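You operate a simulated robot arm through the tools that you are given. There is no shell and no other tool. Be economical: measure what you need, move in short steps, check, and stop when the job is done.

The job below is to be done with a simulated robot arm. You get a single attempt, and the scene is never put back.

JOB
Top up the blue vial to about its line, then cap it and press the cap home.
Fine: close the water lever before capping; take the cap of the vial's own colour; the vial stays under the cap press.
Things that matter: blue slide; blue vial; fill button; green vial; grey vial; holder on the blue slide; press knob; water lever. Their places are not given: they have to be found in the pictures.

Only the result counts: the job must be done as asked and must still hold three seconds after the hand-in. Knocking over, shifting, dropping, spilling or breaking anything else fails it. A push-on lid holds only when it is set on centred and level and pressed home; a screw cap is set on level and turned clockwise until tight.

ROBOT AND FRAMES
A 7-joint arm with a two-finger parallel gripper, fixed in place. Base frame: the origin is at the foot of the arm, x ahead of it, y to its left, z up; the work surface is at about z = 0.72. Lengths are in m, angles in rad, forces in N, time in s.
Its first joint turns from -2.897 to 2.897 rad. Payload 4.4 kg.
The TCP is the grasp point between the finger pads, 0.023 m short of the fingertips. In the tool frame z runs along the fingers and y along their closing line. The gripper opens to 0.094 m. The fingers are 0.038 m wide and 0.01 m thick; the gripper's body (0.054 by 0.096 m) begins 0.039 m behind the TCP.
Orientation is that of the tool frame in the base frame, as a unit quaternion [w, x, y, z]. With the fingers straight down and closing along the base's y, the tool's x points along the base's -x, its y along +y and its z along -z.

CONTROLS
- The arm moves only by the tool apply_moves. Its argument "commands" is a list of rows, each a list of 7 numbers: the shift along the base's x, y, z in m, then the turn, a rotation vector about the base's x, y, z in rad, then the closure, from 0 (fully open) to 1 (shut). In form: [[dx, dy, dz, wx, wy, wz, grip], ...]. A call has 1 to 12 rows; each row is the pose to reach, as a shift and turn from the pose commanded when the call began. Rows are played at 5 a second. More than 0.05 m and 0.15 rad between two rows, or a gripper value outside its range, and nothing of the call is played. A pose out of reach is approached as far as the arm can. The call stops where the force on the tool passes 40 N (or 10 N more than at its start, if that is more) or the arm is blocked; 0.2 s more then pass. Each finger travels about 0.072 m/s and halts on what it meets, pressing with about 28 N; the grip force reading is that of the motor and also rises with nothing between the fingers. The clock runs only during rows and for 0.2 s after the last one: add rows that repeat a pose to give the fingers time. It gives the time, the measured TCP pose, the force on the tool (base axes), the opening and the grip force at its end, in the units of the frame above (readings bear some noise), with the torque about the TCP (base axes, N m) and any sound that the robot's microphone picked up.
- Cameras (640 x 400 px; columns grow to the right, rows downward): "scene" is fixed at [0.2191, 0.4992, 1.2897]; the picture's right is [-0.20, -0.98, 0.00], its down [-0.51, 0.10, -0.85] and it looks along [0.84, -0.17, -0.52] (base axes); focal length 306 px, centre (320, 200). "wrist" rides on the gripper at [0.086, 0.016, -0.075] in the tool frame; the picture's right is [-0.18, 0.98, 0.00], its down [-0.58, -0.11, -0.81] and it looks along [-0.79, -0.15, 0.59] (tool axes); focal length 243 px, centre (320, 200).
- capture(camera): a new picture of that camera. No time passes.
- probe_pixels(camera, pixels): for up to 12 pixels [column, row] of the newest picture of that camera ("zoom" is the newest enlarged one), the place [x, y, z] in the base frame of the surface seen there, good to about 0.002 m. No time passes.
- zoom(camera, box): a new picture of the part [left, top, right, bottom] of that camera's present view, enlarged. No time passes.
- job_done(): hands the job in; it is judged then, once.

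Go step by step. Measure first, check grasps and placings, and put right what went wrong. The budget is 80 turns and 54 pictures, counting those below and the enlarged ones. Unless the task says otherwise, let go and move clear before handing in, and close with one line.

The tools are called after "Call:" as a command line: name --pt "numbers of a row" for each row, then --argument value for the rest, lists and objects as JSON in quotes. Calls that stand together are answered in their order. apply_moves: Moves the arm, as the interface text tells. Its arguments: {"type":"object","properties":{"commands":{"type":"array","items":{"type":"array","items":{"type":"number"}}}},"required":["commands"]} The other tools are called the same way: capture (camera) takes a picture; probe_pixels (camera, pixels) gives the place of the surface under pixels of a picture; zoom (camera, box) takes an enlarged picture of a part of a camera's view; job_done () hands the job in.

At the start:

```text
time_s: 0.0
ee_pos: [0.5135, 0.3879, 1.1429]
tool_rot: [0.001, 0.0, 1.0, 0.0]
ft_force: [0.2, 0.4, -0.6]
wrist_torque: [-0.02, -0.04, -0.01]
grip_width: 0.0942
gripper_force: 0.1
```

scene: 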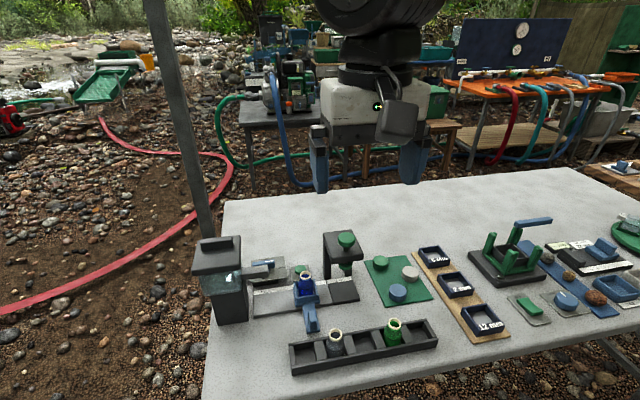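
wrist: 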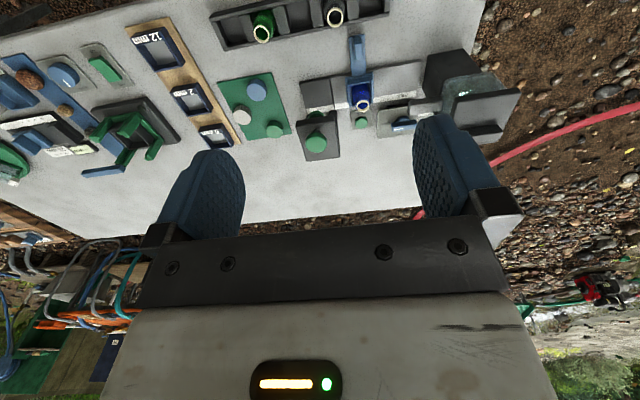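

The scene picture shows a dispenser at (220,280), the blue vial in a slide holder at (305,285), the press at (345,255) and caps on a green pad at (395,280). I'll zoom in on these.

Call:
zoom --camera "scene" --box '[180, 220, 380, 345]'

Call:
zoom --camera "wrist" --box '[200, 0, 520, 200]'

```text
3.20 times, centred on (280, 282) of scene
```

zoom: 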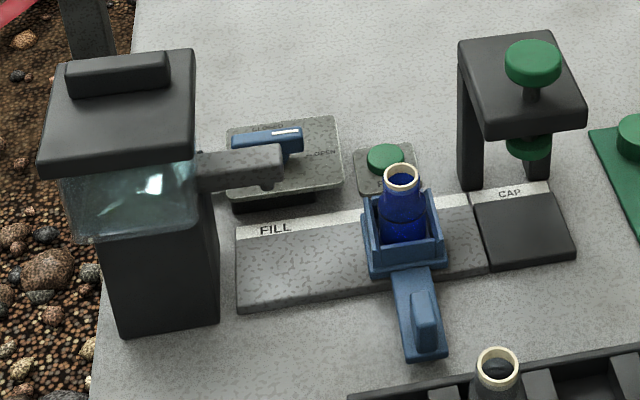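

```text
2.00 times, centred on (360, 100) of wrist
```

zoom: 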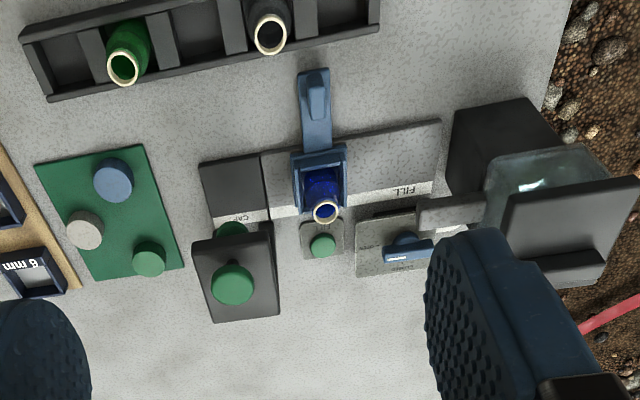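

The track runs from FILL (under the spout) to CAP (under the press). I'll enlarge the lever area and then probe the parts.

Call:
zoom --camera "scene" --box '[240, 245, 320, 295]'

Call:
zoom --camera "scene" --box '[180, 220, 380, 345]'

Call:
probe_pixels --camera "zoom" --pixels '[[424, 295], [424, 330], [400, 170], [385, 155], [255, 140], [295, 135], [266, 175], [250, 270], [525, 230], [532, 55], [530, 148], [480, 60]]'

Call:
probe_pixels --camera "scene" --pixels '[[397, 290], [411, 270], [381, 261], [397, 300], [380, 285], [336, 332], [394, 322], [305, 322]]'

```text
8.00 times, centred on (280, 270) of scene
```

zoom: 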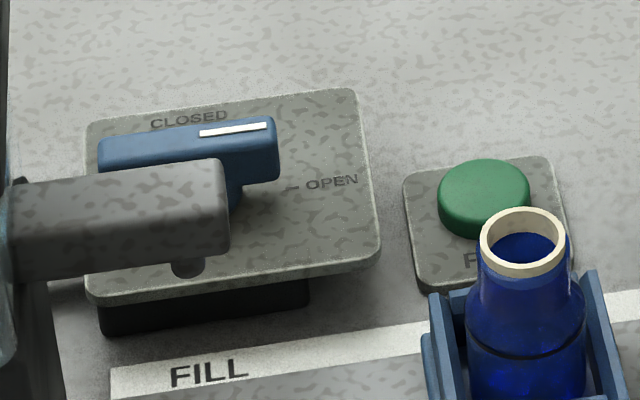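

```text
3.20 times, centred on (280, 282) of scene
```

zoom: 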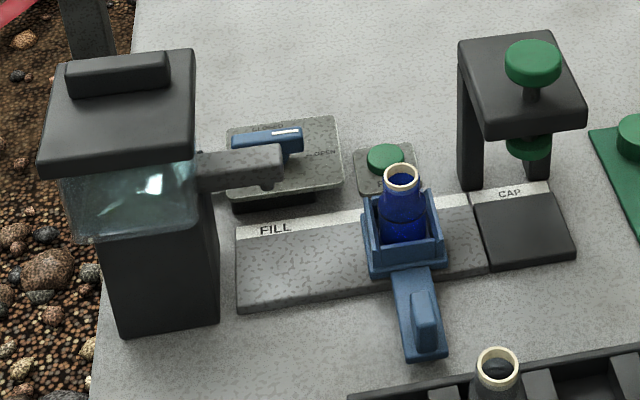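

```text
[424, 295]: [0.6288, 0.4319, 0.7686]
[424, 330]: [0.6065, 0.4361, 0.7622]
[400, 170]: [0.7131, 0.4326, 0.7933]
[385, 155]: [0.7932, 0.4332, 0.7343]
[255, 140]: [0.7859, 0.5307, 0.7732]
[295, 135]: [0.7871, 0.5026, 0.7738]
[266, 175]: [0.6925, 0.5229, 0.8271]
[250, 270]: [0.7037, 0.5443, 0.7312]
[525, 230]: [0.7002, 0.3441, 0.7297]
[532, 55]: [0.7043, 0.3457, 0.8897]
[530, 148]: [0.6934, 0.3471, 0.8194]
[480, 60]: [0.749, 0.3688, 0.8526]
```

```text
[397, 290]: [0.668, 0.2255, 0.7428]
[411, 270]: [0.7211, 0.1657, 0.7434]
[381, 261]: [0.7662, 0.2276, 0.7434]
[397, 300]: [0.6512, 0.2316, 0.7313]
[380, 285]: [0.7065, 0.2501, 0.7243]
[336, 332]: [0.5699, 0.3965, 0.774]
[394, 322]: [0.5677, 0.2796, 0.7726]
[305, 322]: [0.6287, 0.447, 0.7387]
```

The lever state isn't clear: its white stripe points toward the OPEN side, but parallax confuses it. I'll bring the wrist camera above it.

Call:
apply_moves --pt "0.032 0.017 -0.018 0 0 0 0" --pt "0.064 0.034 -0.036 0 0 0 0" --pt "0.096 0.051 -0.054 0 0 0 0" --pt "0.128 0.068 -0.072 0 0 0 0" --pt "0.16 0.085 -0.09 0 0 0 0" --pt "0.192 0.102 -0.108 0 0 0 0" --pt "0.224 0.119 -0.126 0 0 0 0" --pt "0.25 0.136 -0.14 0 0 0 0" --pt "0.25 0.136 -0.14 0 0 0 0"

Call:
capture --camera "wrist"

```text
time_s: 2.0
ee_pos: [0.7621, 0.5235, 1.0021]
tool_rot: [0.0, 0.0, 1.0, 0.0]
ft_force: [0.0, -0.3, 0.6]
wrist_torque: [-0.02, 0.01, -0.02]
grip_width: 0.0939
gripper_force: 0.0
```

```text
47 pictures are left
```

wrist: 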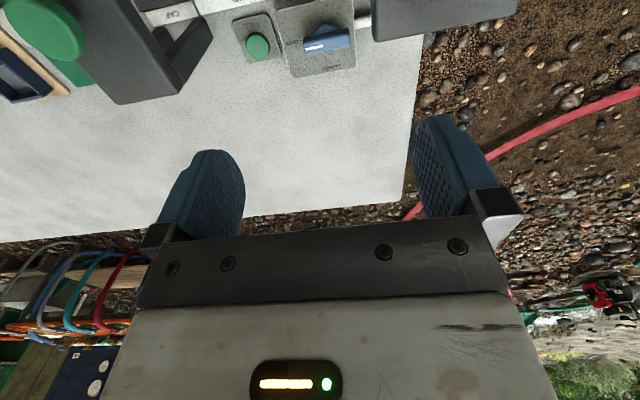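

Call:
zoom --camera "wrist" --box '[220, 0, 380, 100]'

Call:
probe_pixels --camera "wrist" --pixels '[[326, 25], [345, 38], [308, 45], [325, 42], [325, 65], [290, 50], [257, 45], [350, 10], [285, 20], [298, 73]]'

```text
4.00 times, centred on (300, 50) of wrist
```

zoom: 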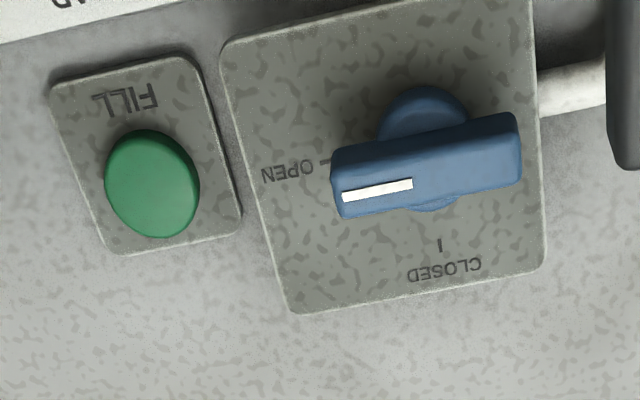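

```text
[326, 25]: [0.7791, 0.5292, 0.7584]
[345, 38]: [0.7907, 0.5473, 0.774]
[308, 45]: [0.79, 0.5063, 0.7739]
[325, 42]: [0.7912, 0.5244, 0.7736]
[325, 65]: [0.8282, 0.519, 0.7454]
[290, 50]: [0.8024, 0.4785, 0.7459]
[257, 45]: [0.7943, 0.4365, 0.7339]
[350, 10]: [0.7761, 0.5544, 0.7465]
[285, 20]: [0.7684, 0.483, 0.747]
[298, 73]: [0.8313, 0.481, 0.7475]
```

The stripe points to OPEN, so the lever is already open; closing means turning the pointer to +x. Now I'll measure the slide handle, spout, dispenser and vials.

Call:
zoom --camera "scene" --box '[240, 250, 340, 345]'

Call:
probe_pixels --camera "scene" --pixels '[[263, 278], [217, 308], [240, 305], [215, 290], [205, 245], [230, 262], [263, 268], [242, 268], [300, 276], [310, 277], [305, 280], [305, 274]]'

```text
4.21 times, centred on (290, 298) of scene
```

zoom: 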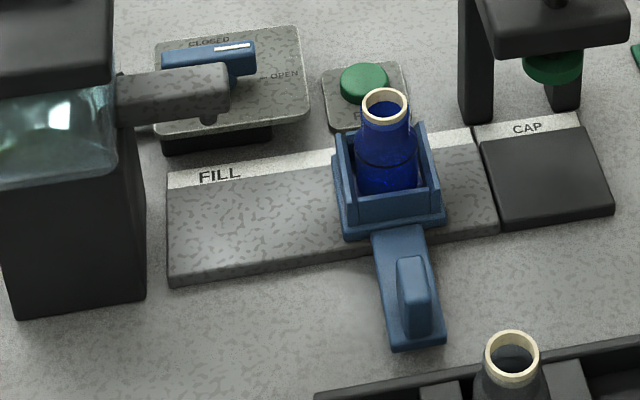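

```text
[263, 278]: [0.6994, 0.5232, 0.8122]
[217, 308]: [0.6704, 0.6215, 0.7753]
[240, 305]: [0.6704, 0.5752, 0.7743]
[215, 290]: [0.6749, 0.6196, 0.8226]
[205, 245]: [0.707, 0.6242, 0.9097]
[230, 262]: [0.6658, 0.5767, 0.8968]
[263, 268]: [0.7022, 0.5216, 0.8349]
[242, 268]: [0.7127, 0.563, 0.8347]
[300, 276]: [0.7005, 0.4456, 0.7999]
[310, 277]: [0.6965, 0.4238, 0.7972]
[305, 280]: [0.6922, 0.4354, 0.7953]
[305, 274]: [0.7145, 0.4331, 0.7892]
```

Vial centre ≈ (0.7025, 0.434), rim at 0.799; spout nozzle ≈ y 0.523, so the slide moves about +0.089. Now the handle dimensions.

Call:
probe_pixels --camera "zoom" --pixels '[[412, 262], [412, 285], [400, 275], [425, 280], [415, 305], [415, 325], [395, 300], [438, 325], [410, 232], [388, 330], [405, 345], [512, 345]]'

```text
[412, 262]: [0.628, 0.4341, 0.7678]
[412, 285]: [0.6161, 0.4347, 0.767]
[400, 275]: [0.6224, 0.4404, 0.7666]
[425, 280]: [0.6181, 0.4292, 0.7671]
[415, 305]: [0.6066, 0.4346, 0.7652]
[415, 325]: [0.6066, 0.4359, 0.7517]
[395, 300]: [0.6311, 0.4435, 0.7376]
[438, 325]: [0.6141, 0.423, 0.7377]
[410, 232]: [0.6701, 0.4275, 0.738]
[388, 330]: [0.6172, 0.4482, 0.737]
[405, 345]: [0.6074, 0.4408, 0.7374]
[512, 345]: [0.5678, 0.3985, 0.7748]
```

Knob spans x 0.606–0.630, y 0.428–0.441, top 0.768. I'll move above it and descend with the fingers straddling in y.

Call:
apply_moves --pt "-0.036 -0.022 0 0 0 0 0.3" --pt "-0.072 -0.045 0 0 0 0 0.4" --pt "-0.108 -0.067 0 0 0 0 0.4" --pt "-0.144 -0.089 0 0 0 0 0.4" --pt "-0.144 -0.089 -0.045 0 0 0 0.4" --pt "-0.144 -0.089 -0.09 0 0 0 0.4" --pt "-0.144 -0.089 -0.135 0 0 0 0.4" --pt "-0.144 -0.089 -0.17 0 0 0 0.4" --pt "-0.144 -0.089 -0.17 0 0 0 0.4"

Call:
capture --camera "scene"

Call:
capture --camera "wrist"

```text
time_s: 4.0
ee_pos: [0.6212, 0.436, 0.8293]
tool_rot: [0.0, 0.001, 1.0, 0.0]
ft_force: [-0.8, 1.4, 0.0]
wrist_torque: [0.01, -0.01, 0.02]
grip_width: 0.0563
gripper_force: 0.1
```

```text
44 pictures are left
```

scene: 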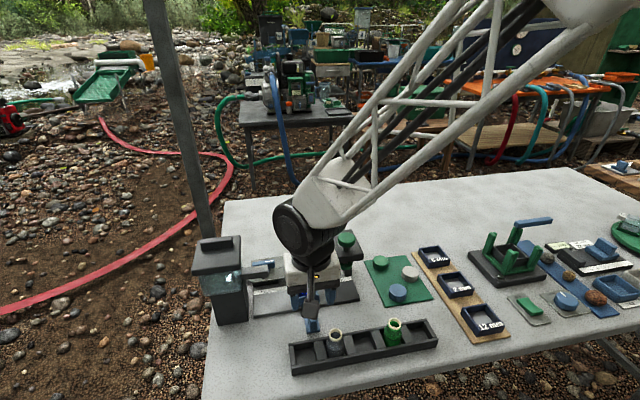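

```text
43 pictures are left
```

wrist: 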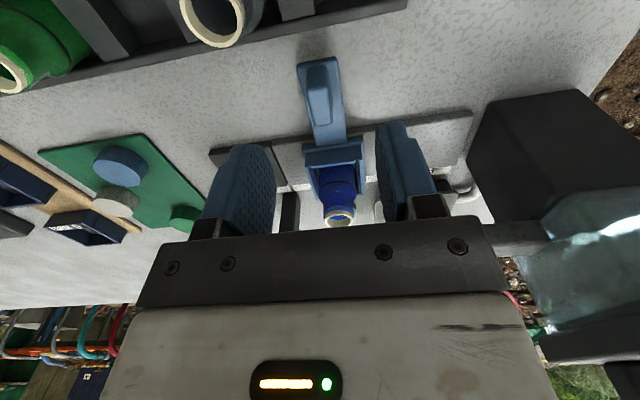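

The knob lies between the fingers. I'll descend and close on it.

Call:
apply_moves --pt "-0.002 -0.001 -0.03 0 0 0 0.4" --pt "-0.002 -0.001 -0.06 0 0 0 0.4" --pt "-0.002 -0.001 -0.062 0 0 0 0.4" --pt "-0.002 -0.001 -0.062 0 0 0 0.8" --pt "-0.002 -0.001 -0.062 0 0 0 1" --pt "-0.002 -0.001 -0.062 0 0 0 1" --pt "-0.002 -0.001 -0.062 0 0 0 1"

```text
time_s: 5.6
ee_pos: [0.6193, 0.4343, 0.7668]
tool_rot: [0.0, -0.001, 1.0, 0.0]
ft_force: [4.3, -0.2, -3.6]
wrist_torque: [-0.01, -0.33, 0.06]
grip_width: 0.0136
gripper_force: 45.1
```

Gripped (13.6 mm). Slide toward FILL in small steps.

Call:
apply_moves --pt "0 0.015 0 0 0 0 1" --pt "0 0.03 0 0 0 0 1" --pt "0 0.045 0 0 0 0 1" --pt "0 0.06 0 0 0 0 1" --pt "0 0.075 0 0 0 0 1" --pt "0 0.085 0 0 0 0 1" --pt "0 0.088 0 0 0 0 1" --pt "0 0.088 0 0 0 0 1"

Call:
zoom --camera "scene" --box '[180, 220, 380, 345]'

```text
time_s: 6.8
ee_pos: [0.6181, 0.5036, 0.7682]
tool_rot: [0.001, 0.001, 1.0, 0.0]
ft_force: [8.1, -0.1, -8.0]
wrist_torque: [0.08, -1.37, 0.08]
grip_width: 0.0139
gripper_force: 45.0
stopped in row 5: the force on the tool passed its limit at 41 N (the readings are from after the stop); the commanded pose is now the measured one
```

```text
3.20 times, centred on (280, 282) of scene
```

zoom: 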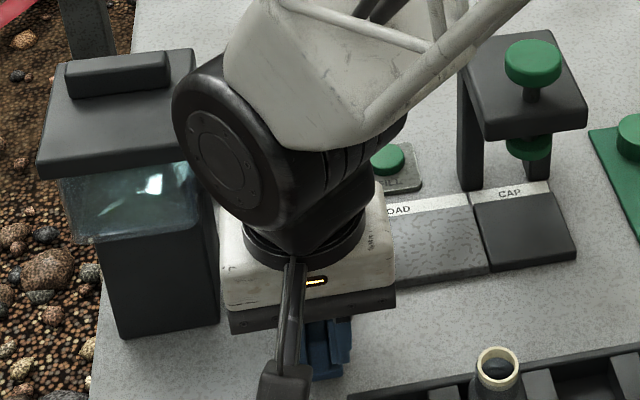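

It stopped after 70 mm with 41 N. I'll release, rise and back off in -x to look where the vial stands.

Call:
apply_moves --pt "0 0 0 0 0 0 0.7" --pt "0 0 0 0 0 0 0.6" --pt "0 0 0.04 0 0 0 0.6" --pt "0 0 0.08 0 0 0 0.6" --pt "-0.03 -0.03 0.11 0 0 0 0.6" --pt "-0.06 -0.06 0.14 0 0 0 0.6" --pt "-0.09 -0.09 0.16 0 0 0 0.6" --pt "-0.1 -0.13 0.16 0 0 0 0.6" --pt "-0.1 -0.17 0.16 0 0 0 0.6" --pt "-0.1 -0.17 0.16 0 0 0 0.6"

Call:
zoom --camera "scene" --box '[180, 220, 380, 345]'

Call:
capture --camera "wrist"

```text
refused: row 5 steps farther than a row can; nothing moved
```

```text
3.20 times, centred on (280, 282) of scene
```

zoom: 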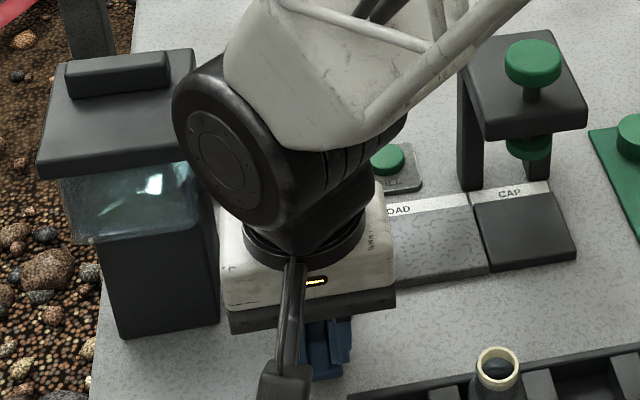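

```text
40 pictures are left
```

wrist: 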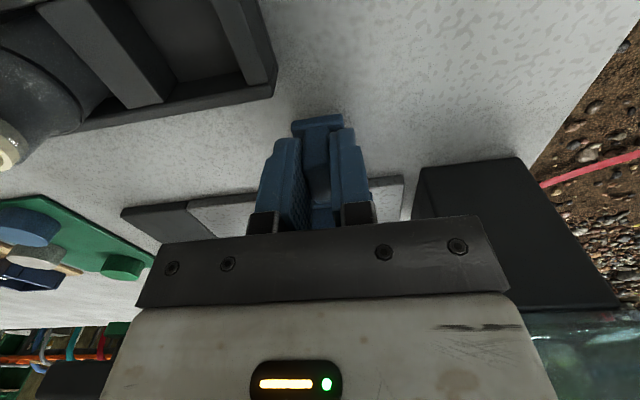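

The row step was too long; I'll repeat it with shorter steps.

Call:
apply_moves --pt "0 0 0 0 0 0 0.75" --pt "0 0 0 0 0 0 0.7" --pt "0 0 0.04 0 0 0 0.7" --pt "0 0 0.08 0 0 0 0.7" --pt "-0.025 -0.025 0.11 0 0 0 0.7" --pt "-0.05 -0.05 0.14 0 0 0 0.7" --pt "-0.075 -0.08 0.16 0 0 0 0.7" --pt "-0.09 -0.12 0.16 0 0 0 0.7" --pt "-0.1 -0.16 0.16 0 0 0 0.7" --pt "-0.1 -0.17 0.16 0 0 0 0.7"

Call:
zoom --camera "scene" --box '[200, 230, 320, 305]'

Call:
probe_pixels --camera "zoom" --pixels '[[340, 255], [345, 210], [370, 225], [400, 300], [370, 390], [350, 300], [300, 300], [320, 330]]'

```text
time_s: 9.0
ee_pos: [0.5185, 0.3314, 0.9292]
tool_rot: [0.0, 0.0, 1.0, -0.001]
ft_force: [0.7, 0.4, -0.3]
wrist_torque: [-0.01, 0.03, 0.01]
grip_width: 0.0283
gripper_force: 0.1
```

```text
5.33 times, centred on (260, 268) of scene
```

zoom: 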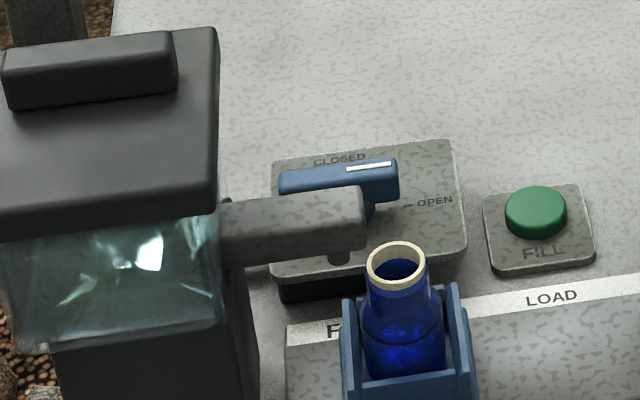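

```text
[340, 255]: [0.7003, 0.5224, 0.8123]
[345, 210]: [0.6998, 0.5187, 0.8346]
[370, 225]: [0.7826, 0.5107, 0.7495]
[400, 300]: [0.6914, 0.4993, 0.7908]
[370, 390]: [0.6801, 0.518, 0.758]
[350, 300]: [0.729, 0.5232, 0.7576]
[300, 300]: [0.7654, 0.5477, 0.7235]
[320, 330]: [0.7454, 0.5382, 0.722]
```

The vial is at y≈0.503 but the nozzle is at 0.522, so it must go ~20 mm further; likely the wide hand met the dispenser. I'll turn the tool 90° (narrow in y) and push the knob from its -y side with closed fingers.

Call:
apply_moves --pt "0.009 0.012 0 0 0 0.143 1" --pt "0.018 0.024 0 0 0 0.286 1" --pt "0.027 0.036 0 0 0 0.428 1" --pt "0.036 0.048 0 0 0 0.571 1" --pt "0.045 0.06 0 0 0 0.714 1" --pt "0.054 0.072 0 0 0 0.857 1" --pt "0.063 0.084 0 0 0 1.0 1" --pt "0.072 0.096 0 0 0 1.142 1" --pt "0.081 0.108 0 0 0 1.285 1" --pt "0.09 0.12 0 0 0 1.428 1" --pt "0.0995 0.13 0 0 0 1.571 1" --pt "0.0995 0.13 0 0 0 1.571 1"

Call:
capture --camera "scene"

```text
time_s: 11.6
ee_pos: [0.6176, 0.4637, 0.9298]
tool_rot: [0.0, 0.708, -0.707, 0.001]
ft_force: [-0.2, -0.2, 0.4]
wrist_torque: [0.01, 0.01, 0.01]
grip_width: 0.0
gripper_force: 27.7
```

```text
38 pictures are left
```

scene: 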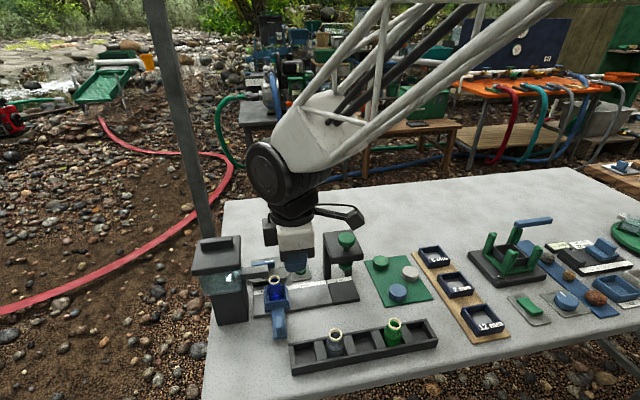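

Posture is fine. I'll descend beside the knob.

Call:
apply_moves --pt "0 0 -0.04 0 0 0 1" --pt "0 0 -0.08 0 0 0 1" --pt "0 0 -0.12 0 0 0 1" --pt "0 0 -0.15 0 0 0 1" --pt "0 0 -0.162 0 0 0 1" --pt "0 0 -0.162 0 0 0 1"

Call:
zoom --camera "scene" --box '[200, 220, 360, 320]'

```text
time_s: 13.0
ee_pos: [0.6181, 0.4638, 0.7667]
tool_rot: [0.001, -0.706, 0.708, -0.001]
ft_force: [0.2, -0.5, 0.9]
wrist_torque: [0.0, -0.02, 0.01]
grip_width: 0.0
gripper_force: 28.5
```

```text
4.00 times, centred on (280, 270) of scene
```

zoom: 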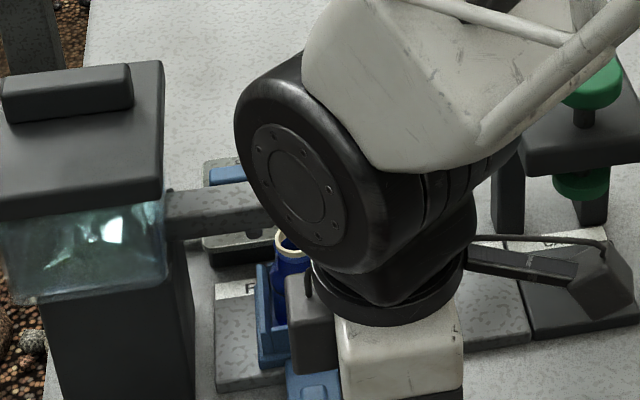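

Now push +y gently toward the nozzle position.

Call:
apply_moves --pt "0 0.01 0 0 0 0 1" --pt "0 0.015 0 0 0 0 1" --pt "0 0.02 0 0 0 0 1" --pt "0 0.025 0 0 0 0 1" --pt "0 0.03 0 0 0 0 1" --pt "0 0.034 0 0 0 0 1" --pt "0 0.034 0 0 0 0 1"

Call:
zoom --camera "scene" --box '[200, 220, 360, 320]'

```text
time_s: 14.6
ee_pos: [0.6183, 0.4969, 0.7655]
tool_rot: [0.001, -0.706, 0.708, 0.0]
ft_force: [0.9, -0.3, -0.2]
wrist_torque: [-0.01, -0.02, -0.01]
grip_width: 0.0
gripper_force: 27.6
```

```text
4.00 times, centred on (280, 270) of scene
```

zoom: 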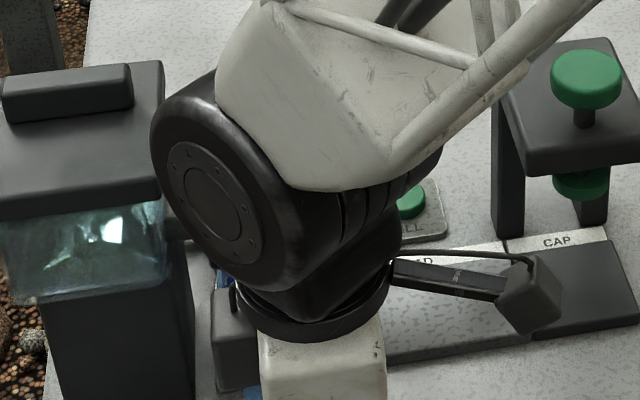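

It moved freely. Back off, rise, and check alignment.

Call:
apply_moves --pt "0 -0.02 0 0 0 0 1" --pt "0 -0.04 0.02 0 0 0 1" --pt "0 -0.04 0.06 0 0 0 1" --pt "0 -0.04 0.1 0 0 0 1" --pt "0 -0.04 0.14 0 0 0 1" --pt "0 -0.06 0.18 0 0 0 1" --pt "0 -0.1 0.19 0 0 0 1" --pt "0 -0.14 0.19 0 0 0 1" --pt "0 -0.14 0.19 0 0 0 1"

Call:
zoom --camera "scene" --box '[220, 245, 300, 295]'

Call:
probe_pixels --camera "zoom" --pixels '[[350, 265], [350, 330], [330, 310], [375, 305], [350, 285], [350, 360], [320, 360], [380, 360]]'

```text
time_s: 16.6
ee_pos: [0.6188, 0.3559, 0.962]
tool_rot: [0.001, -0.706, 0.708, -0.001]
ft_force: [0.4, 0.3, -0.1]
wrist_torque: [0.01, 0.01, 0.0]
grip_width: 0.0
gripper_force: 28.0
```

```text
8.00 times, centred on (260, 270) of scene
```

zoom: 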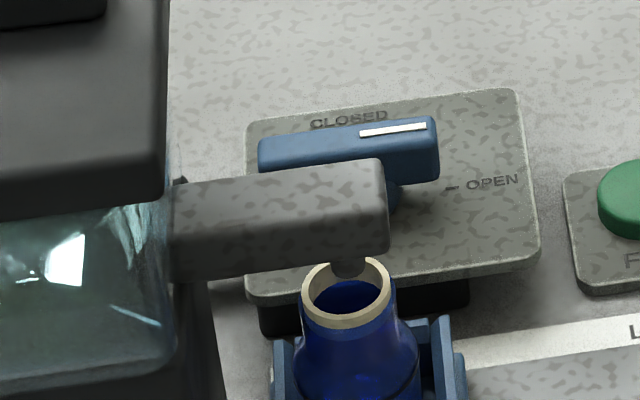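

```text
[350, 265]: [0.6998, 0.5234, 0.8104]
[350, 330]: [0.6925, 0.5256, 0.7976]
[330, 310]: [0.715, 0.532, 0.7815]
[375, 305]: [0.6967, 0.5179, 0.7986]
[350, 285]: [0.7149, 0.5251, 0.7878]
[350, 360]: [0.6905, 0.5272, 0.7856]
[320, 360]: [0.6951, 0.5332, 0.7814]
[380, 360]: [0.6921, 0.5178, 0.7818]
```

The vial is centred under the nozzle (rim centre px 346 vs nozzle 348). Now turn the tool back and go above the fill button (0.794, 0.435).

Call:
apply_moves --pt "0.016 0.007 0 0 0 -0.143 1" --pt "0.032 0.014 0 0 0 -0.286 1" --pt "0.048 0.021 0 0 0 -0.428 1" --pt "0.064 0.028 0 0 0 -0.571 1" --pt "0.08 0.035 0 0 0 -0.714 1" --pt "0.096 0.043 0 0 0 -0.857 1" --pt "0.112 0.05 0 0 0 -1.0 1" --pt "0.128 0.057 0 0 0 -1.142 1" --pt "0.144 0.064 0 0 0 -1.285 1" --pt "0.16 0.072 0 0 0 -1.428 1" --pt "0.1755 0.0795 0 0 0 -1.571 1" --pt "0.1755 0.0795 0 0 0 -1.571 1"

Call:
capture --camera "scene"

```text
time_s: 19.2
ee_pos: [0.7931, 0.4365, 0.9572]
tool_rot: [0.0, 0.002, 1.0, -0.001]
ft_force: [0.1, -0.2, 0.0]
wrist_torque: [0.01, 0.01, -0.02]
grip_width: 0.0
gripper_force: 28.3
```

```text
34 pictures are left
```

scene: 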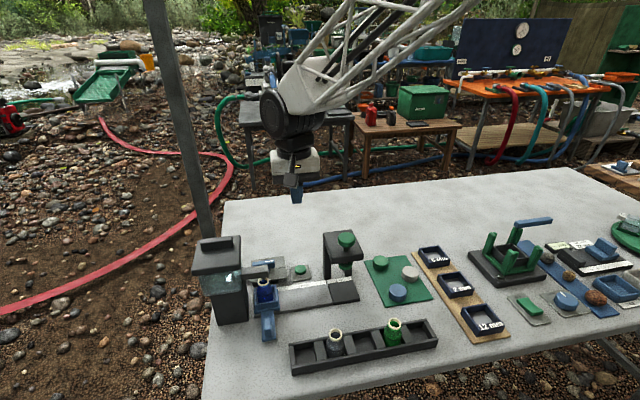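

Descend to just above the button.

Call:
apply_moves --pt "0.001 -0.001 -0.045 0 0 0 1" --pt "0.001 -0.001 -0.09 0 0 0 1" --pt "0.001 -0.001 -0.135 0 0 0 1" --pt "0.001 -0.001 -0.17 0 0 0 1" --pt "0.001 -0.001 -0.19 0 0 0 1" --pt "0.001 -0.001 -0.19 0 0 0 1"

Call:
zoom --camera "scene" --box '[220, 230, 340, 305]'

```text
time_s: 20.6
ee_pos: [0.7945, 0.436, 0.7659]
tool_rot: [0.0, 0.001, 1.0, 0.001]
ft_force: [0.1, -0.8, 0.0]
wrist_torque: [-0.02, -0.05, -0.01]
grip_width: 0.0002
gripper_force: 27.7
```

```text
5.33 times, centred on (280, 268) of scene
```

zoom: 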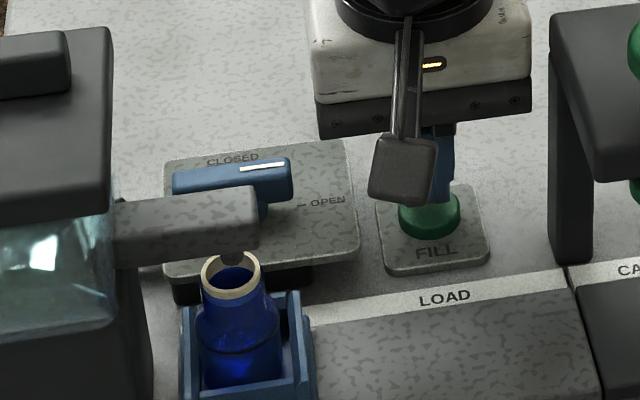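

Tips are right over the button. Short press and release.

Call:
apply_moves --pt "0 0 -0.008 0 0 0 1" --pt "0 0 -0.013 0 0 0 1" --pt "0 0 0.003 0 0 0 1"

Call:
zoom --camera "scene" --box '[220, 230, 340, 305]'

```text
time_s: 21.4
ee_pos: [0.7945, 0.434, 0.7689]
tool_rot: [0.0, 0.0, 1.0, -0.001]
ft_force: [-0.3, 0.6, 0.0]
wrist_torque: [0.0, 0.01, 0.02]
grip_width: 0.0
gripper_force: 28.1
heard: click
```

```text
5.33 times, centred on (280, 268) of scene
```

zoom: 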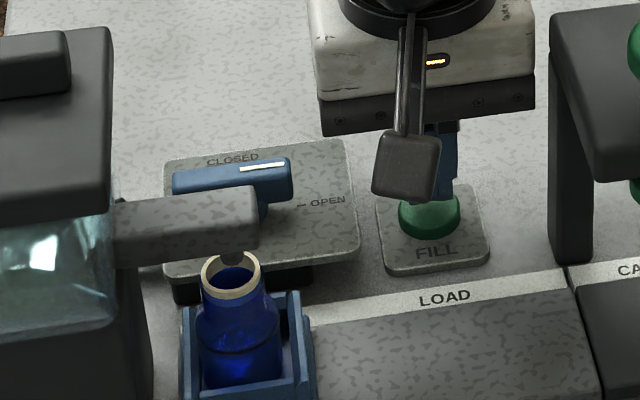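

A click was heard. I'll look closely at the vial level.

Call:
zoom --camera "scene" --box '[248, 272, 288, 312]'

```text
10.00 times, centred on (268, 292) of scene
```

zoom: 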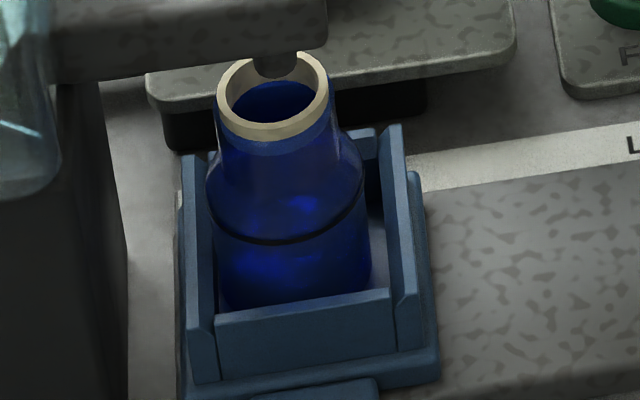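

The line ring is clear; the level is hard to see. I'll press and keep pressed briefly to see if water flows.

Call:
apply_moves --pt "0 0 -0.012 0 0 0 1" --pt "0 0 -0.017 0 0 0 1" --pt "0 0 -0.017 0 0 0 1"

Call:
zoom --camera "scene" --box '[248, 272, 288, 312]'

```text
time_s: 22.2
ee_pos: [0.794, 0.4352, 0.7527]
tool_rot: [-0.001, 0.001, 1.0, 0.0]
ft_force: [-2.6, 0.1, 4.1]
wrist_torque: [0.04, 0.03, 0.0]
grip_width: 0.0001
gripper_force: 28.0
heard: click
```

```text
10.00 times, centred on (268, 292) of scene
```

zoom: 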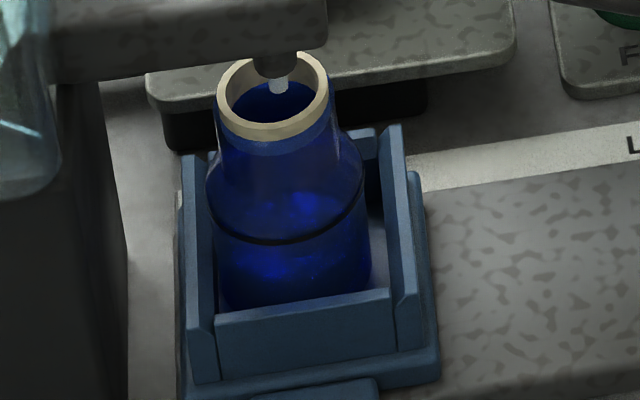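

Water flows while pressed. No time passes now, so I'll zoom tighter to find the level.

Call:
zoom --camera "scene" --box '[258, 275, 276, 293]'

Call:
capture --camera "wrist"

```text
16.00 times, centred on (267, 284) of scene
```

zoom: 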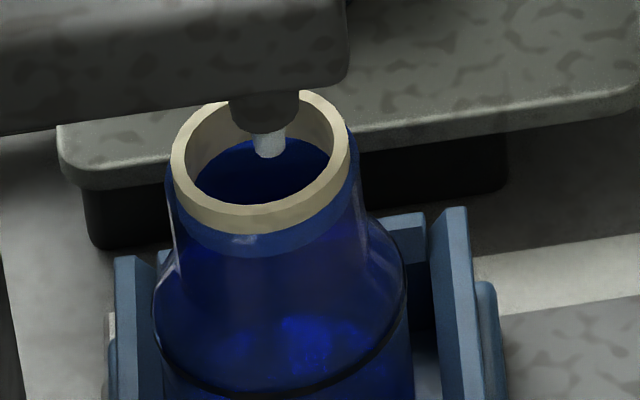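

```text
28 pictures are left
```

wrist: 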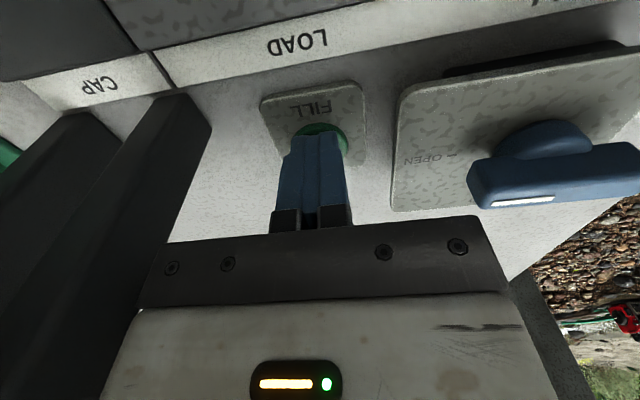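

Probe through the mouth for the water surface and on the line ring.

Call:
probe_pixels --camera "zoom" --pixels '[[255, 196], [230, 190], [290, 190], [255, 175], [310, 165], [215, 175], [230, 150], [230, 393], [300, 385], [290, 335], [250, 290], [380, 340]]'

```text
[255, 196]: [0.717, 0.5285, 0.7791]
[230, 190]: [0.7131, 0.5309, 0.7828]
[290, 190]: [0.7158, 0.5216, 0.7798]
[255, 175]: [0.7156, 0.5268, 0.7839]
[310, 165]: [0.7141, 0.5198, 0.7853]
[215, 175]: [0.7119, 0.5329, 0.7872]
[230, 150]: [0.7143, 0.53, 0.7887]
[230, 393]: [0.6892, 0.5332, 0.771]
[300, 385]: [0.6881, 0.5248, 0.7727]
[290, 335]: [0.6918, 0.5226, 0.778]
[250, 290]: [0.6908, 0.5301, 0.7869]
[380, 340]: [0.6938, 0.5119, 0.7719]
```

The line is at z≈0.771 but the level isn't visible from here. I'll release and bring the wrist camera to a low view of the vial.

Call:
apply_moves --pt "0 0 0.04 0 0 0 1" --pt "0 0 0.085 0 0 0 1" --pt "0 0 0.13 0 0 0 1" --pt "0 0 0.175 0 0 0 0.8" --pt "0 0 0.21 0 0 0 0.6" --pt "-0.045 0.008 0.21 0 0 0 0.4" --pt "-0.09 0.016 0.21 0 0 0 0.2" --pt "-0.135 0.024 0.21 0 0 0 0" --pt "-0.18 0.032 0.21 0 -0.1 0 0" --pt "-0.225 0.05 0.21 0 -0.2 0 0" --pt "-0.225 0.05 0.21 0 -0.2 0 0"

Call:
apply_moves --pt "0.03 0 -0.01 0 -0.05 0 0" --pt "0.055 0 -0.05 0 -0.15 0 0" --pt "0.055 0 -0.095 0 -0.15 0 0" --pt "0.055 0 -0.14 0 -0.15 0 0" --pt "0.055 0 -0.14 0 -0.15 0 0"

Call:
capture --camera "wrist"

```text
time_s: 24.6
ee_pos: [0.5695, 0.4849, 0.9624]
tool_rot: [0.1, 0.001, 0.995, 0.001]
ft_force: [-0.7, -0.1, -0.4]
wrist_torque: [-0.01, -0.01, 0.0]
grip_width: 0.094
gripper_force: 0.1
```

```text
time_s: 25.8
ee_pos: [0.6258, 0.4866, 0.8245]
tool_rot: [0.174, 0.001, 0.985, 0.0]
ft_force: [0.0, 0.5, -0.7]
wrist_torque: [0.0, 0.03, 0.0]
grip_width: 0.094
gripper_force: 0.0
```

```text
27 pictures are left
```

wrist: 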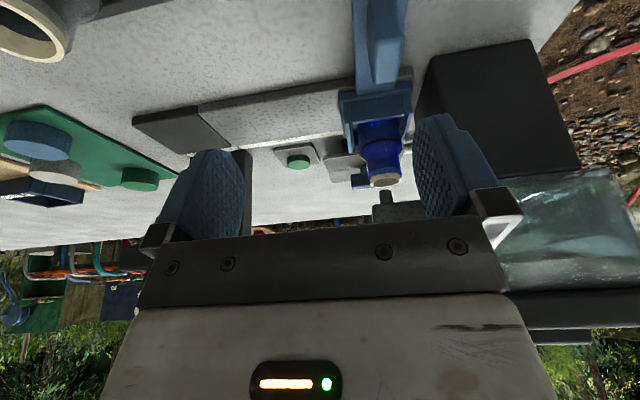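

Call:
zoom --camera "wrist" --box '[340, 105, 430, 195]'

```text
4.44 times, centred on (385, 150) of wrist
```

zoom: 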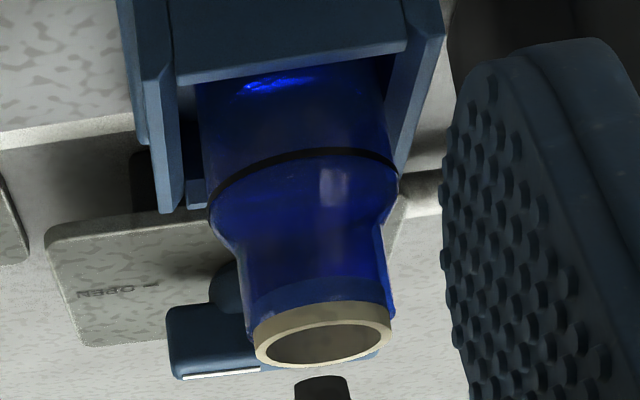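

Call:
zoom --camera "wrist" --box '[362, 115, 402, 150]'

```text
11.43 times, centred on (382, 132) of wrist
```

zoom: 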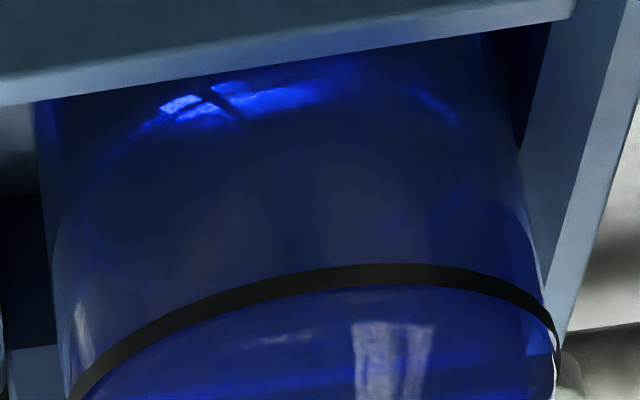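

A lit arc ~14 mm below the line (row 90 vs ring at 265) looks like the water surface. I'll return to the button and press for about half a second more, then compare.

Call:
apply_moves --pt "0 0 0.045 0 0 0 0" --pt "0 0 0.09 0 0 0 0" --pt "-0.02 0 0.13 0 0.1 0 0.2" --pt "0.0 0 0.14 0 0.2 0 0.4" --pt "0.04 -0.012 0.14 0 0.3 0 0.6" --pt "0.08 -0.024 0.14 0 0.35 0 0.8" --pt "0.12 -0.036 0.14 0 0.35 0 1" --pt "0.16 -0.049 0.14 0 0.35 0 1" --pt "0.168 -0.051 0.14 0 0.35 0 1" --pt "0.168 -0.051 0.14 0 0.35 0 1"

Call:
apply_moves --pt "0 0 -0.045 0 0 0 1" --pt "0 0 -0.09 0 0 0 1" --pt "0 0 -0.135 0 0 0 1" --pt "0 0 -0.17 0 0 0 1" --pt "0 0 -0.19 0 0 0 1" --pt "0 0 -0.19 0 0 0 1"

```text
time_s: 28.0
ee_pos: [0.7919, 0.432, 0.9624]
tool_rot: [-0.001, 0.001, 1.0, -0.001]
ft_force: [0.4, 0.3, 0.0]
wrist_torque: [0.0, -0.02, -0.01]
grip_width: 0.0
gripper_force: 28.0
```

```text
time_s: 29.4
ee_pos: [0.7935, 0.4361, 0.7736]
tool_rot: [0.001, 0.001, 1.0, -0.001]
ft_force: [-0.3, 0.2, -0.6]
wrist_torque: [-0.02, 0.0, -0.01]
grip_width: 0.0
gripper_force: 27.8
```

Call:
apply_moves --pt "0 0 -0.012 0 0 0 1" --pt "0 0 -0.021 0 0 0 1" --pt "0 0 -0.021 0 0 0 1" --pt "0 0 -0.021 0 0 0 1" --pt "0 0 0.0 0 0 0 1" --pt "0 0 0.04 0 0 0 1" --pt "0 0 0.085 0 0 0 1" --pt "0 0 0.13 0 0 0 1" --pt "0 0 0.175 0 0 0 0.8" --pt "0 0 0.19 0 0 0 0.6" --pt "0 0 0.19 0 0 0 0.6"

Call:
apply_moves --pt "-0.045 0.008 0 0 0 0 0.4" --pt "-0.09 0.016 0 0 0 0 0.2" --pt "-0.135 0.024 0 0 0 0 0" --pt "-0.18 0.032 0 0 -0.1 0 0" --pt "-0.21 0.05 0 0 -0.2 0 0" --pt "-0.19 0.05 -0.01 0 -0.25 0 0" --pt "-0.169 0.05 -0.05 0 -0.35 0 0" --pt "-0.169 0.05 -0.095 0 -0.35 0 0" --pt "-0.169 0.05 -0.14 0 -0.35 0 0" --pt "-0.169 0.05 -0.14 0 -0.35 0 0"

Call:
zoom --camera "wrist" --box '[340, 105, 430, 195]'

```text
time_s: 31.8
ee_pos: [0.7946, 0.434, 0.9637]
tool_rot: [0.001, 0.001, 1.0, -0.001]
ft_force: [-0.3, 0.0, -0.5]
wrist_torque: [-0.01, 0.03, -0.01]
grip_width: 0.0377
gripper_force: 0.1
heard: click
```

```text
time_s: 34.0
ee_pos: [0.626, 0.484, 0.8252]
tool_rot: [0.174, 0.0, 0.985, 0.0]
ft_force: [0.7, 0.5, -0.1]
wrist_torque: [0.0, -0.04, 0.0]
grip_width: 0.0939
gripper_force: 0.0
```

```text
4.44 times, centred on (385, 150) of wrist
```

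zoom: 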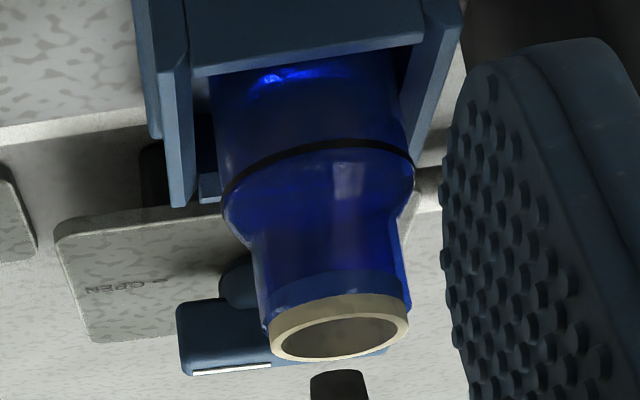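

Call:
zoom --camera "wrist" --box '[365, 115, 405, 150]'

```text
11.43 times, centred on (385, 132) of wrist
```

zoom: 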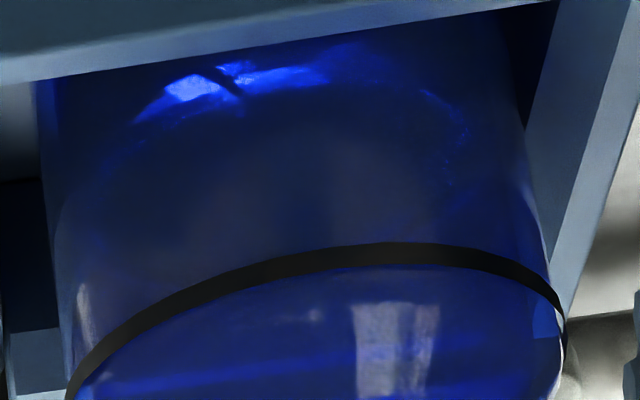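

The arc kept its distance to the ring, so it's a reflection, not the level. From ~68° elevation on the -x side I can look past the spout through the mouth; going there.

Call:
apply_moves --pt "-0.01 0 0.045 0 0 0 0" --pt "-0.01 0 0.09 0 0.05 0 0" --pt "0.0 0.01 0.13 0 0.15 0 0" --pt "0.03 0.02 0.14 0 0.25 0 0" --pt "0.06 0.025 0.14 0 0.35 0 0" --pt "0.069 0.025 0.14 0 0.35 0 0" --pt "0.069 0.025 0.14 0 0.35 0 0"

Call:
zoom --camera "wrist" --box '[320, 15, 370, 65]'

```text
time_s: 35.6
ee_pos: [0.6929, 0.5096, 0.962]
tool_rot: [-0.001, 0.001, 1.0, 0.0]
ft_force: [-0.1, 0.1, 0.3]
wrist_torque: [0.01, -0.03, -0.01]
grip_width: 0.0941
gripper_force: 0.1
```

```text
8.00 times, centred on (345, 40) of wrist
```

zoom: 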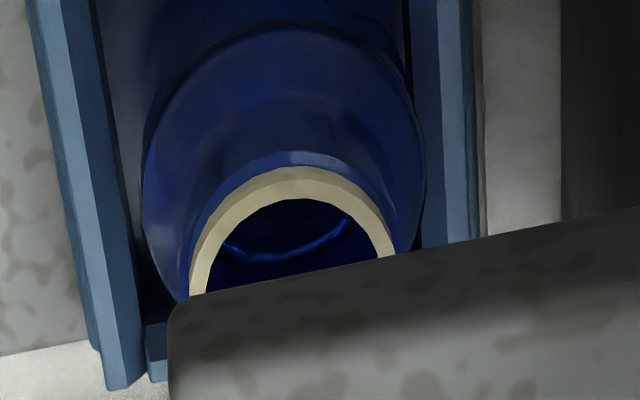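

We can see inside: an arc at (285,255) looks like a surface/bottom boundary. Probe it.

Call:
probe_pixels --camera "zoom" --pixels '[[290, 210], [290, 225], [290, 240], [290, 254], [290, 265], [250, 230], [320, 230], [250, 265], [330, 260], [290, 172], [290, 25]]'

```text
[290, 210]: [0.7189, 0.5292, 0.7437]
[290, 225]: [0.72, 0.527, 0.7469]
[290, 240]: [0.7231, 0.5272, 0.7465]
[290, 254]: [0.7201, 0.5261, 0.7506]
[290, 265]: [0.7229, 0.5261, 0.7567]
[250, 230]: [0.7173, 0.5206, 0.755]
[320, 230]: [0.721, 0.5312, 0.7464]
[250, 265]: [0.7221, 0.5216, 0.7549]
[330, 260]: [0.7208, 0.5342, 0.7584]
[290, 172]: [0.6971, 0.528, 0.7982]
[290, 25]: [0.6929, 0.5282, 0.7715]
```

Floor/surface reads z≈0.746 with the line at 0.771; so the flow is slow (≤5 mm/s). I'll press for ~2 s and look again from the same pose.

Call:
apply_moves --pt "0.034 -0.025 0 0 0 0 0.4" --pt "0.068 -0.05 0 0 0 0 0.8" --pt "0.101 -0.075 0 0 0 0 1" --pt "0.101 -0.075 -0.045 0 0 0 1" --pt "0.101 -0.075 -0.09 0 0 0 1" --pt "0.101 -0.075 -0.135 0 0 0 1" --pt "0.101 -0.075 -0.17 0 0 0 1" --pt "0.101 -0.075 -0.19 0 0 0 1" --pt "0.101 -0.075 -0.19 0 0 0 1"

Call:
apply_moves --pt "0 0 -0.012 0 0 0 1" --pt "0 0 -0.021 0 0 0 1" --pt "0 0 -0.021 0 0 0 1" --pt "0 0 -0.021 0 0 0 1" --pt "0 0 -0.021 0 0 0 1" --pt "0 0 -0.021 0 0 0 1" --pt "0 0 -0.021 0 0 0 1" --pt "0 0 -0.021 0 0 0 1" --pt "0 0 -0.021 0 0 0 1" --pt "0 0 -0.021 0 0 0 1" --pt "0 0 0.0 0 0 0 1" --pt "0 0 0.04 0 0 0 1"

Call:
apply_moves --pt "0 0 0.045 0 0 0 1" --pt "0 0 0.09 0 0 0 1" --pt "0 0 0.135 0 0 0 1" --pt "0 0 0.15 0 0 0 1" --pt "-0.034 0.025 0.15 0 0 0 0.8" --pt "-0.068 0.05 0.15 0 0 0 0.4" --pt "-0.101 0.075 0.15 0 0 0 0" --pt "-0.101 0.075 0.15 0 0 0 0" --pt "-0.101 0.075 0.15 0 0 0 0"

Call:
zoom --camera "wrist" --box '[320, 15, 370, 65]'

Call:
probe_pixels --camera "zoom" --pixels '[[290, 210], [290, 225], [290, 240], [290, 254], [290, 265], [250, 230], [320, 230], [250, 265], [330, 260], [270, 240], [310, 240]]'

```text
time_s: 37.6
ee_pos: [0.7952, 0.4358, 0.7715]
tool_rot: [0.0, 0.001, 1.0, 0.0]
ft_force: [0.3, -0.2, -1.0]
wrist_torque: [0.02, -0.02, 0.03]
grip_width: 0.0001
gripper_force: 27.7
```

```text
time_s: 40.2
ee_pos: [0.7946, 0.434, 0.8103]
tool_rot: [0.0, 0.001, 1.0, 0.0]
ft_force: [0.4, -0.5, -0.5]
wrist_torque: [0.03, -0.02, -0.01]
grip_width: 0.0001
gripper_force: 27.5
heard: click
```

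```text
time_s: 42.2
ee_pos: [0.6933, 0.5086, 0.9612]
tool_rot: [0.0, 0.001, 1.0, -0.001]
ft_force: [-0.1, -0.1, 0.0]
wrist_torque: [0.0, -0.05, 0.01]
grip_width: 0.0942
gripper_force: 0.1
```

```text
8.00 times, centred on (345, 40) of wrist
```

zoom: 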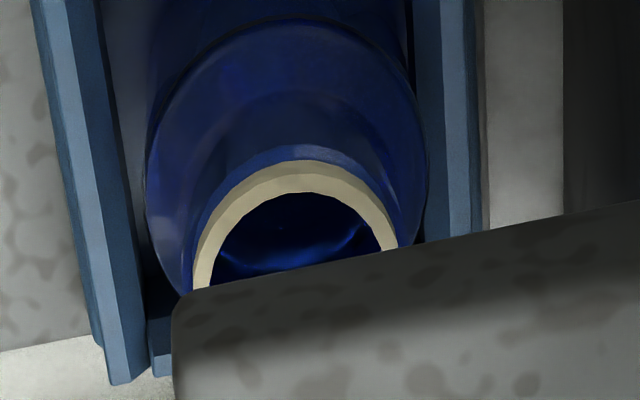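

```text
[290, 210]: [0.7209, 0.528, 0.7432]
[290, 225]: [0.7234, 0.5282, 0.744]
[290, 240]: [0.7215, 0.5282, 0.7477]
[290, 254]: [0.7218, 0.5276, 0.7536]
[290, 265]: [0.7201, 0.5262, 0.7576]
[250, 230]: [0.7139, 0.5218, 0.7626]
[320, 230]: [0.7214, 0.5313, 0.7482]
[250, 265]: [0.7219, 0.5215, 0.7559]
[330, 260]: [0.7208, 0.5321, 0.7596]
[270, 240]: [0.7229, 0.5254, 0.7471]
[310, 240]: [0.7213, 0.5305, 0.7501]
```

The bright arc (surface back edge) rose from z≈0.750 to ≈0.756 in ~1.8 s, so the rate is ~3–4 mm/s. Another ~2 s press, then look again.

Call:
apply_moves --pt "0.034 -0.025 0 0 0 0 0.4" --pt "0.068 -0.05 0 0 0 0 0.8" --pt "0.101 -0.074 0 0 0 0 1" --pt "0.101 -0.074 -0.045 0 0 0 1" --pt "0.101 -0.074 -0.09 0 0 0 1" --pt "0.101 -0.074 -0.135 0 0 0 1" --pt "0.101 -0.074 -0.17 0 0 0 1" --pt "0.101 -0.074 -0.19 0 0 0 1" --pt "0.101 -0.074 -0.19 0 0 0 1"

Call:
apply_moves --pt "0 0 -0.012 0 0 0 1" --pt "0 0 -0.021 0 0 0 1" --pt "0 0 -0.021 0 0 0 1" --pt "0 0 -0.021 0 0 0 1" --pt "0 0 -0.021 0 0 0 1" --pt "0 0 -0.021 0 0 0 1" --pt "0 0 -0.021 0 0 0 1" --pt "0 0 -0.021 0 0 0 1" --pt "0 0 -0.021 0 0 0 1" --pt "0 0 -0.021 0 0 0 1" --pt "0 0 0.0 0 0 0 1" --pt "0 0 0.04 0 0 0 1"

Call:
apply_moves --pt "0 0 0.045 0 0 0 1" --pt "0 0 0.09 0 0 0 1" --pt "0 0 0.135 0 0 0 1" --pt "0 0 0.15 0 0 0 1" --pt "-0.034 0.025 0.15 0 0 0 0.8" --pt "-0.068 0.05 0.15 0 0 0 0.4" --pt "-0.101 0.075 0.15 0 0 0 0" --pt "-0.101 0.075 0.15 0 0 0 0" --pt "-0.101 0.075 0.15 0 0 0 0"

Call:
zoom --camera "wrist" --box '[320, 15, 370, 65]'

```text
time_s: 44.2
ee_pos: [0.7928, 0.4352, 0.7744]
tool_rot: [0.0, 0.001, 1.0, 0.001]
ft_force: [1.5, 0.0, 0.1]
wrist_torque: [-0.03, 0.04, 0.02]
grip_width: 0.0
gripper_force: 28.2
```

```text
time_s: 46.8
ee_pos: [0.7928, 0.4354, 0.8121]
tool_rot: [-0.001, 0.002, 1.0, 0.0]
ft_force: [-0.4, -1.0, 0.3]
wrist_torque: [0.0, -0.05, 0.01]
grip_width: 0.0003
gripper_force: 27.9
heard: click
```

```text
time_s: 48.8
ee_pos: [0.6937, 0.5072, 0.9636]
tool_rot: [0.0, 0.0, 1.0, -0.002]
ft_force: [0.3, -0.1, 0.2]
wrist_torque: [0.02, 0.02, 0.0]
grip_width: 0.094
gripper_force: 0.1
```

```text
8.00 times, centred on (345, 40) of wrist
```

zoom: 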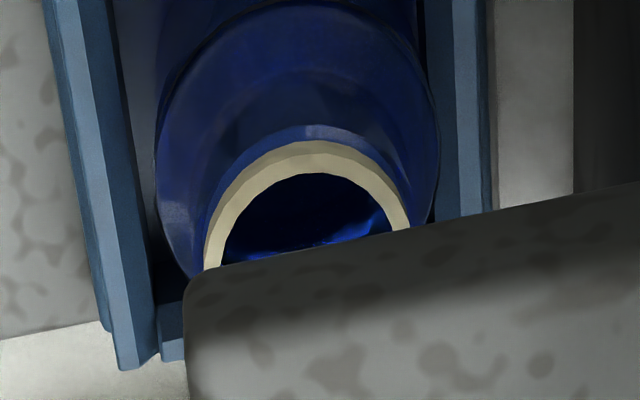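

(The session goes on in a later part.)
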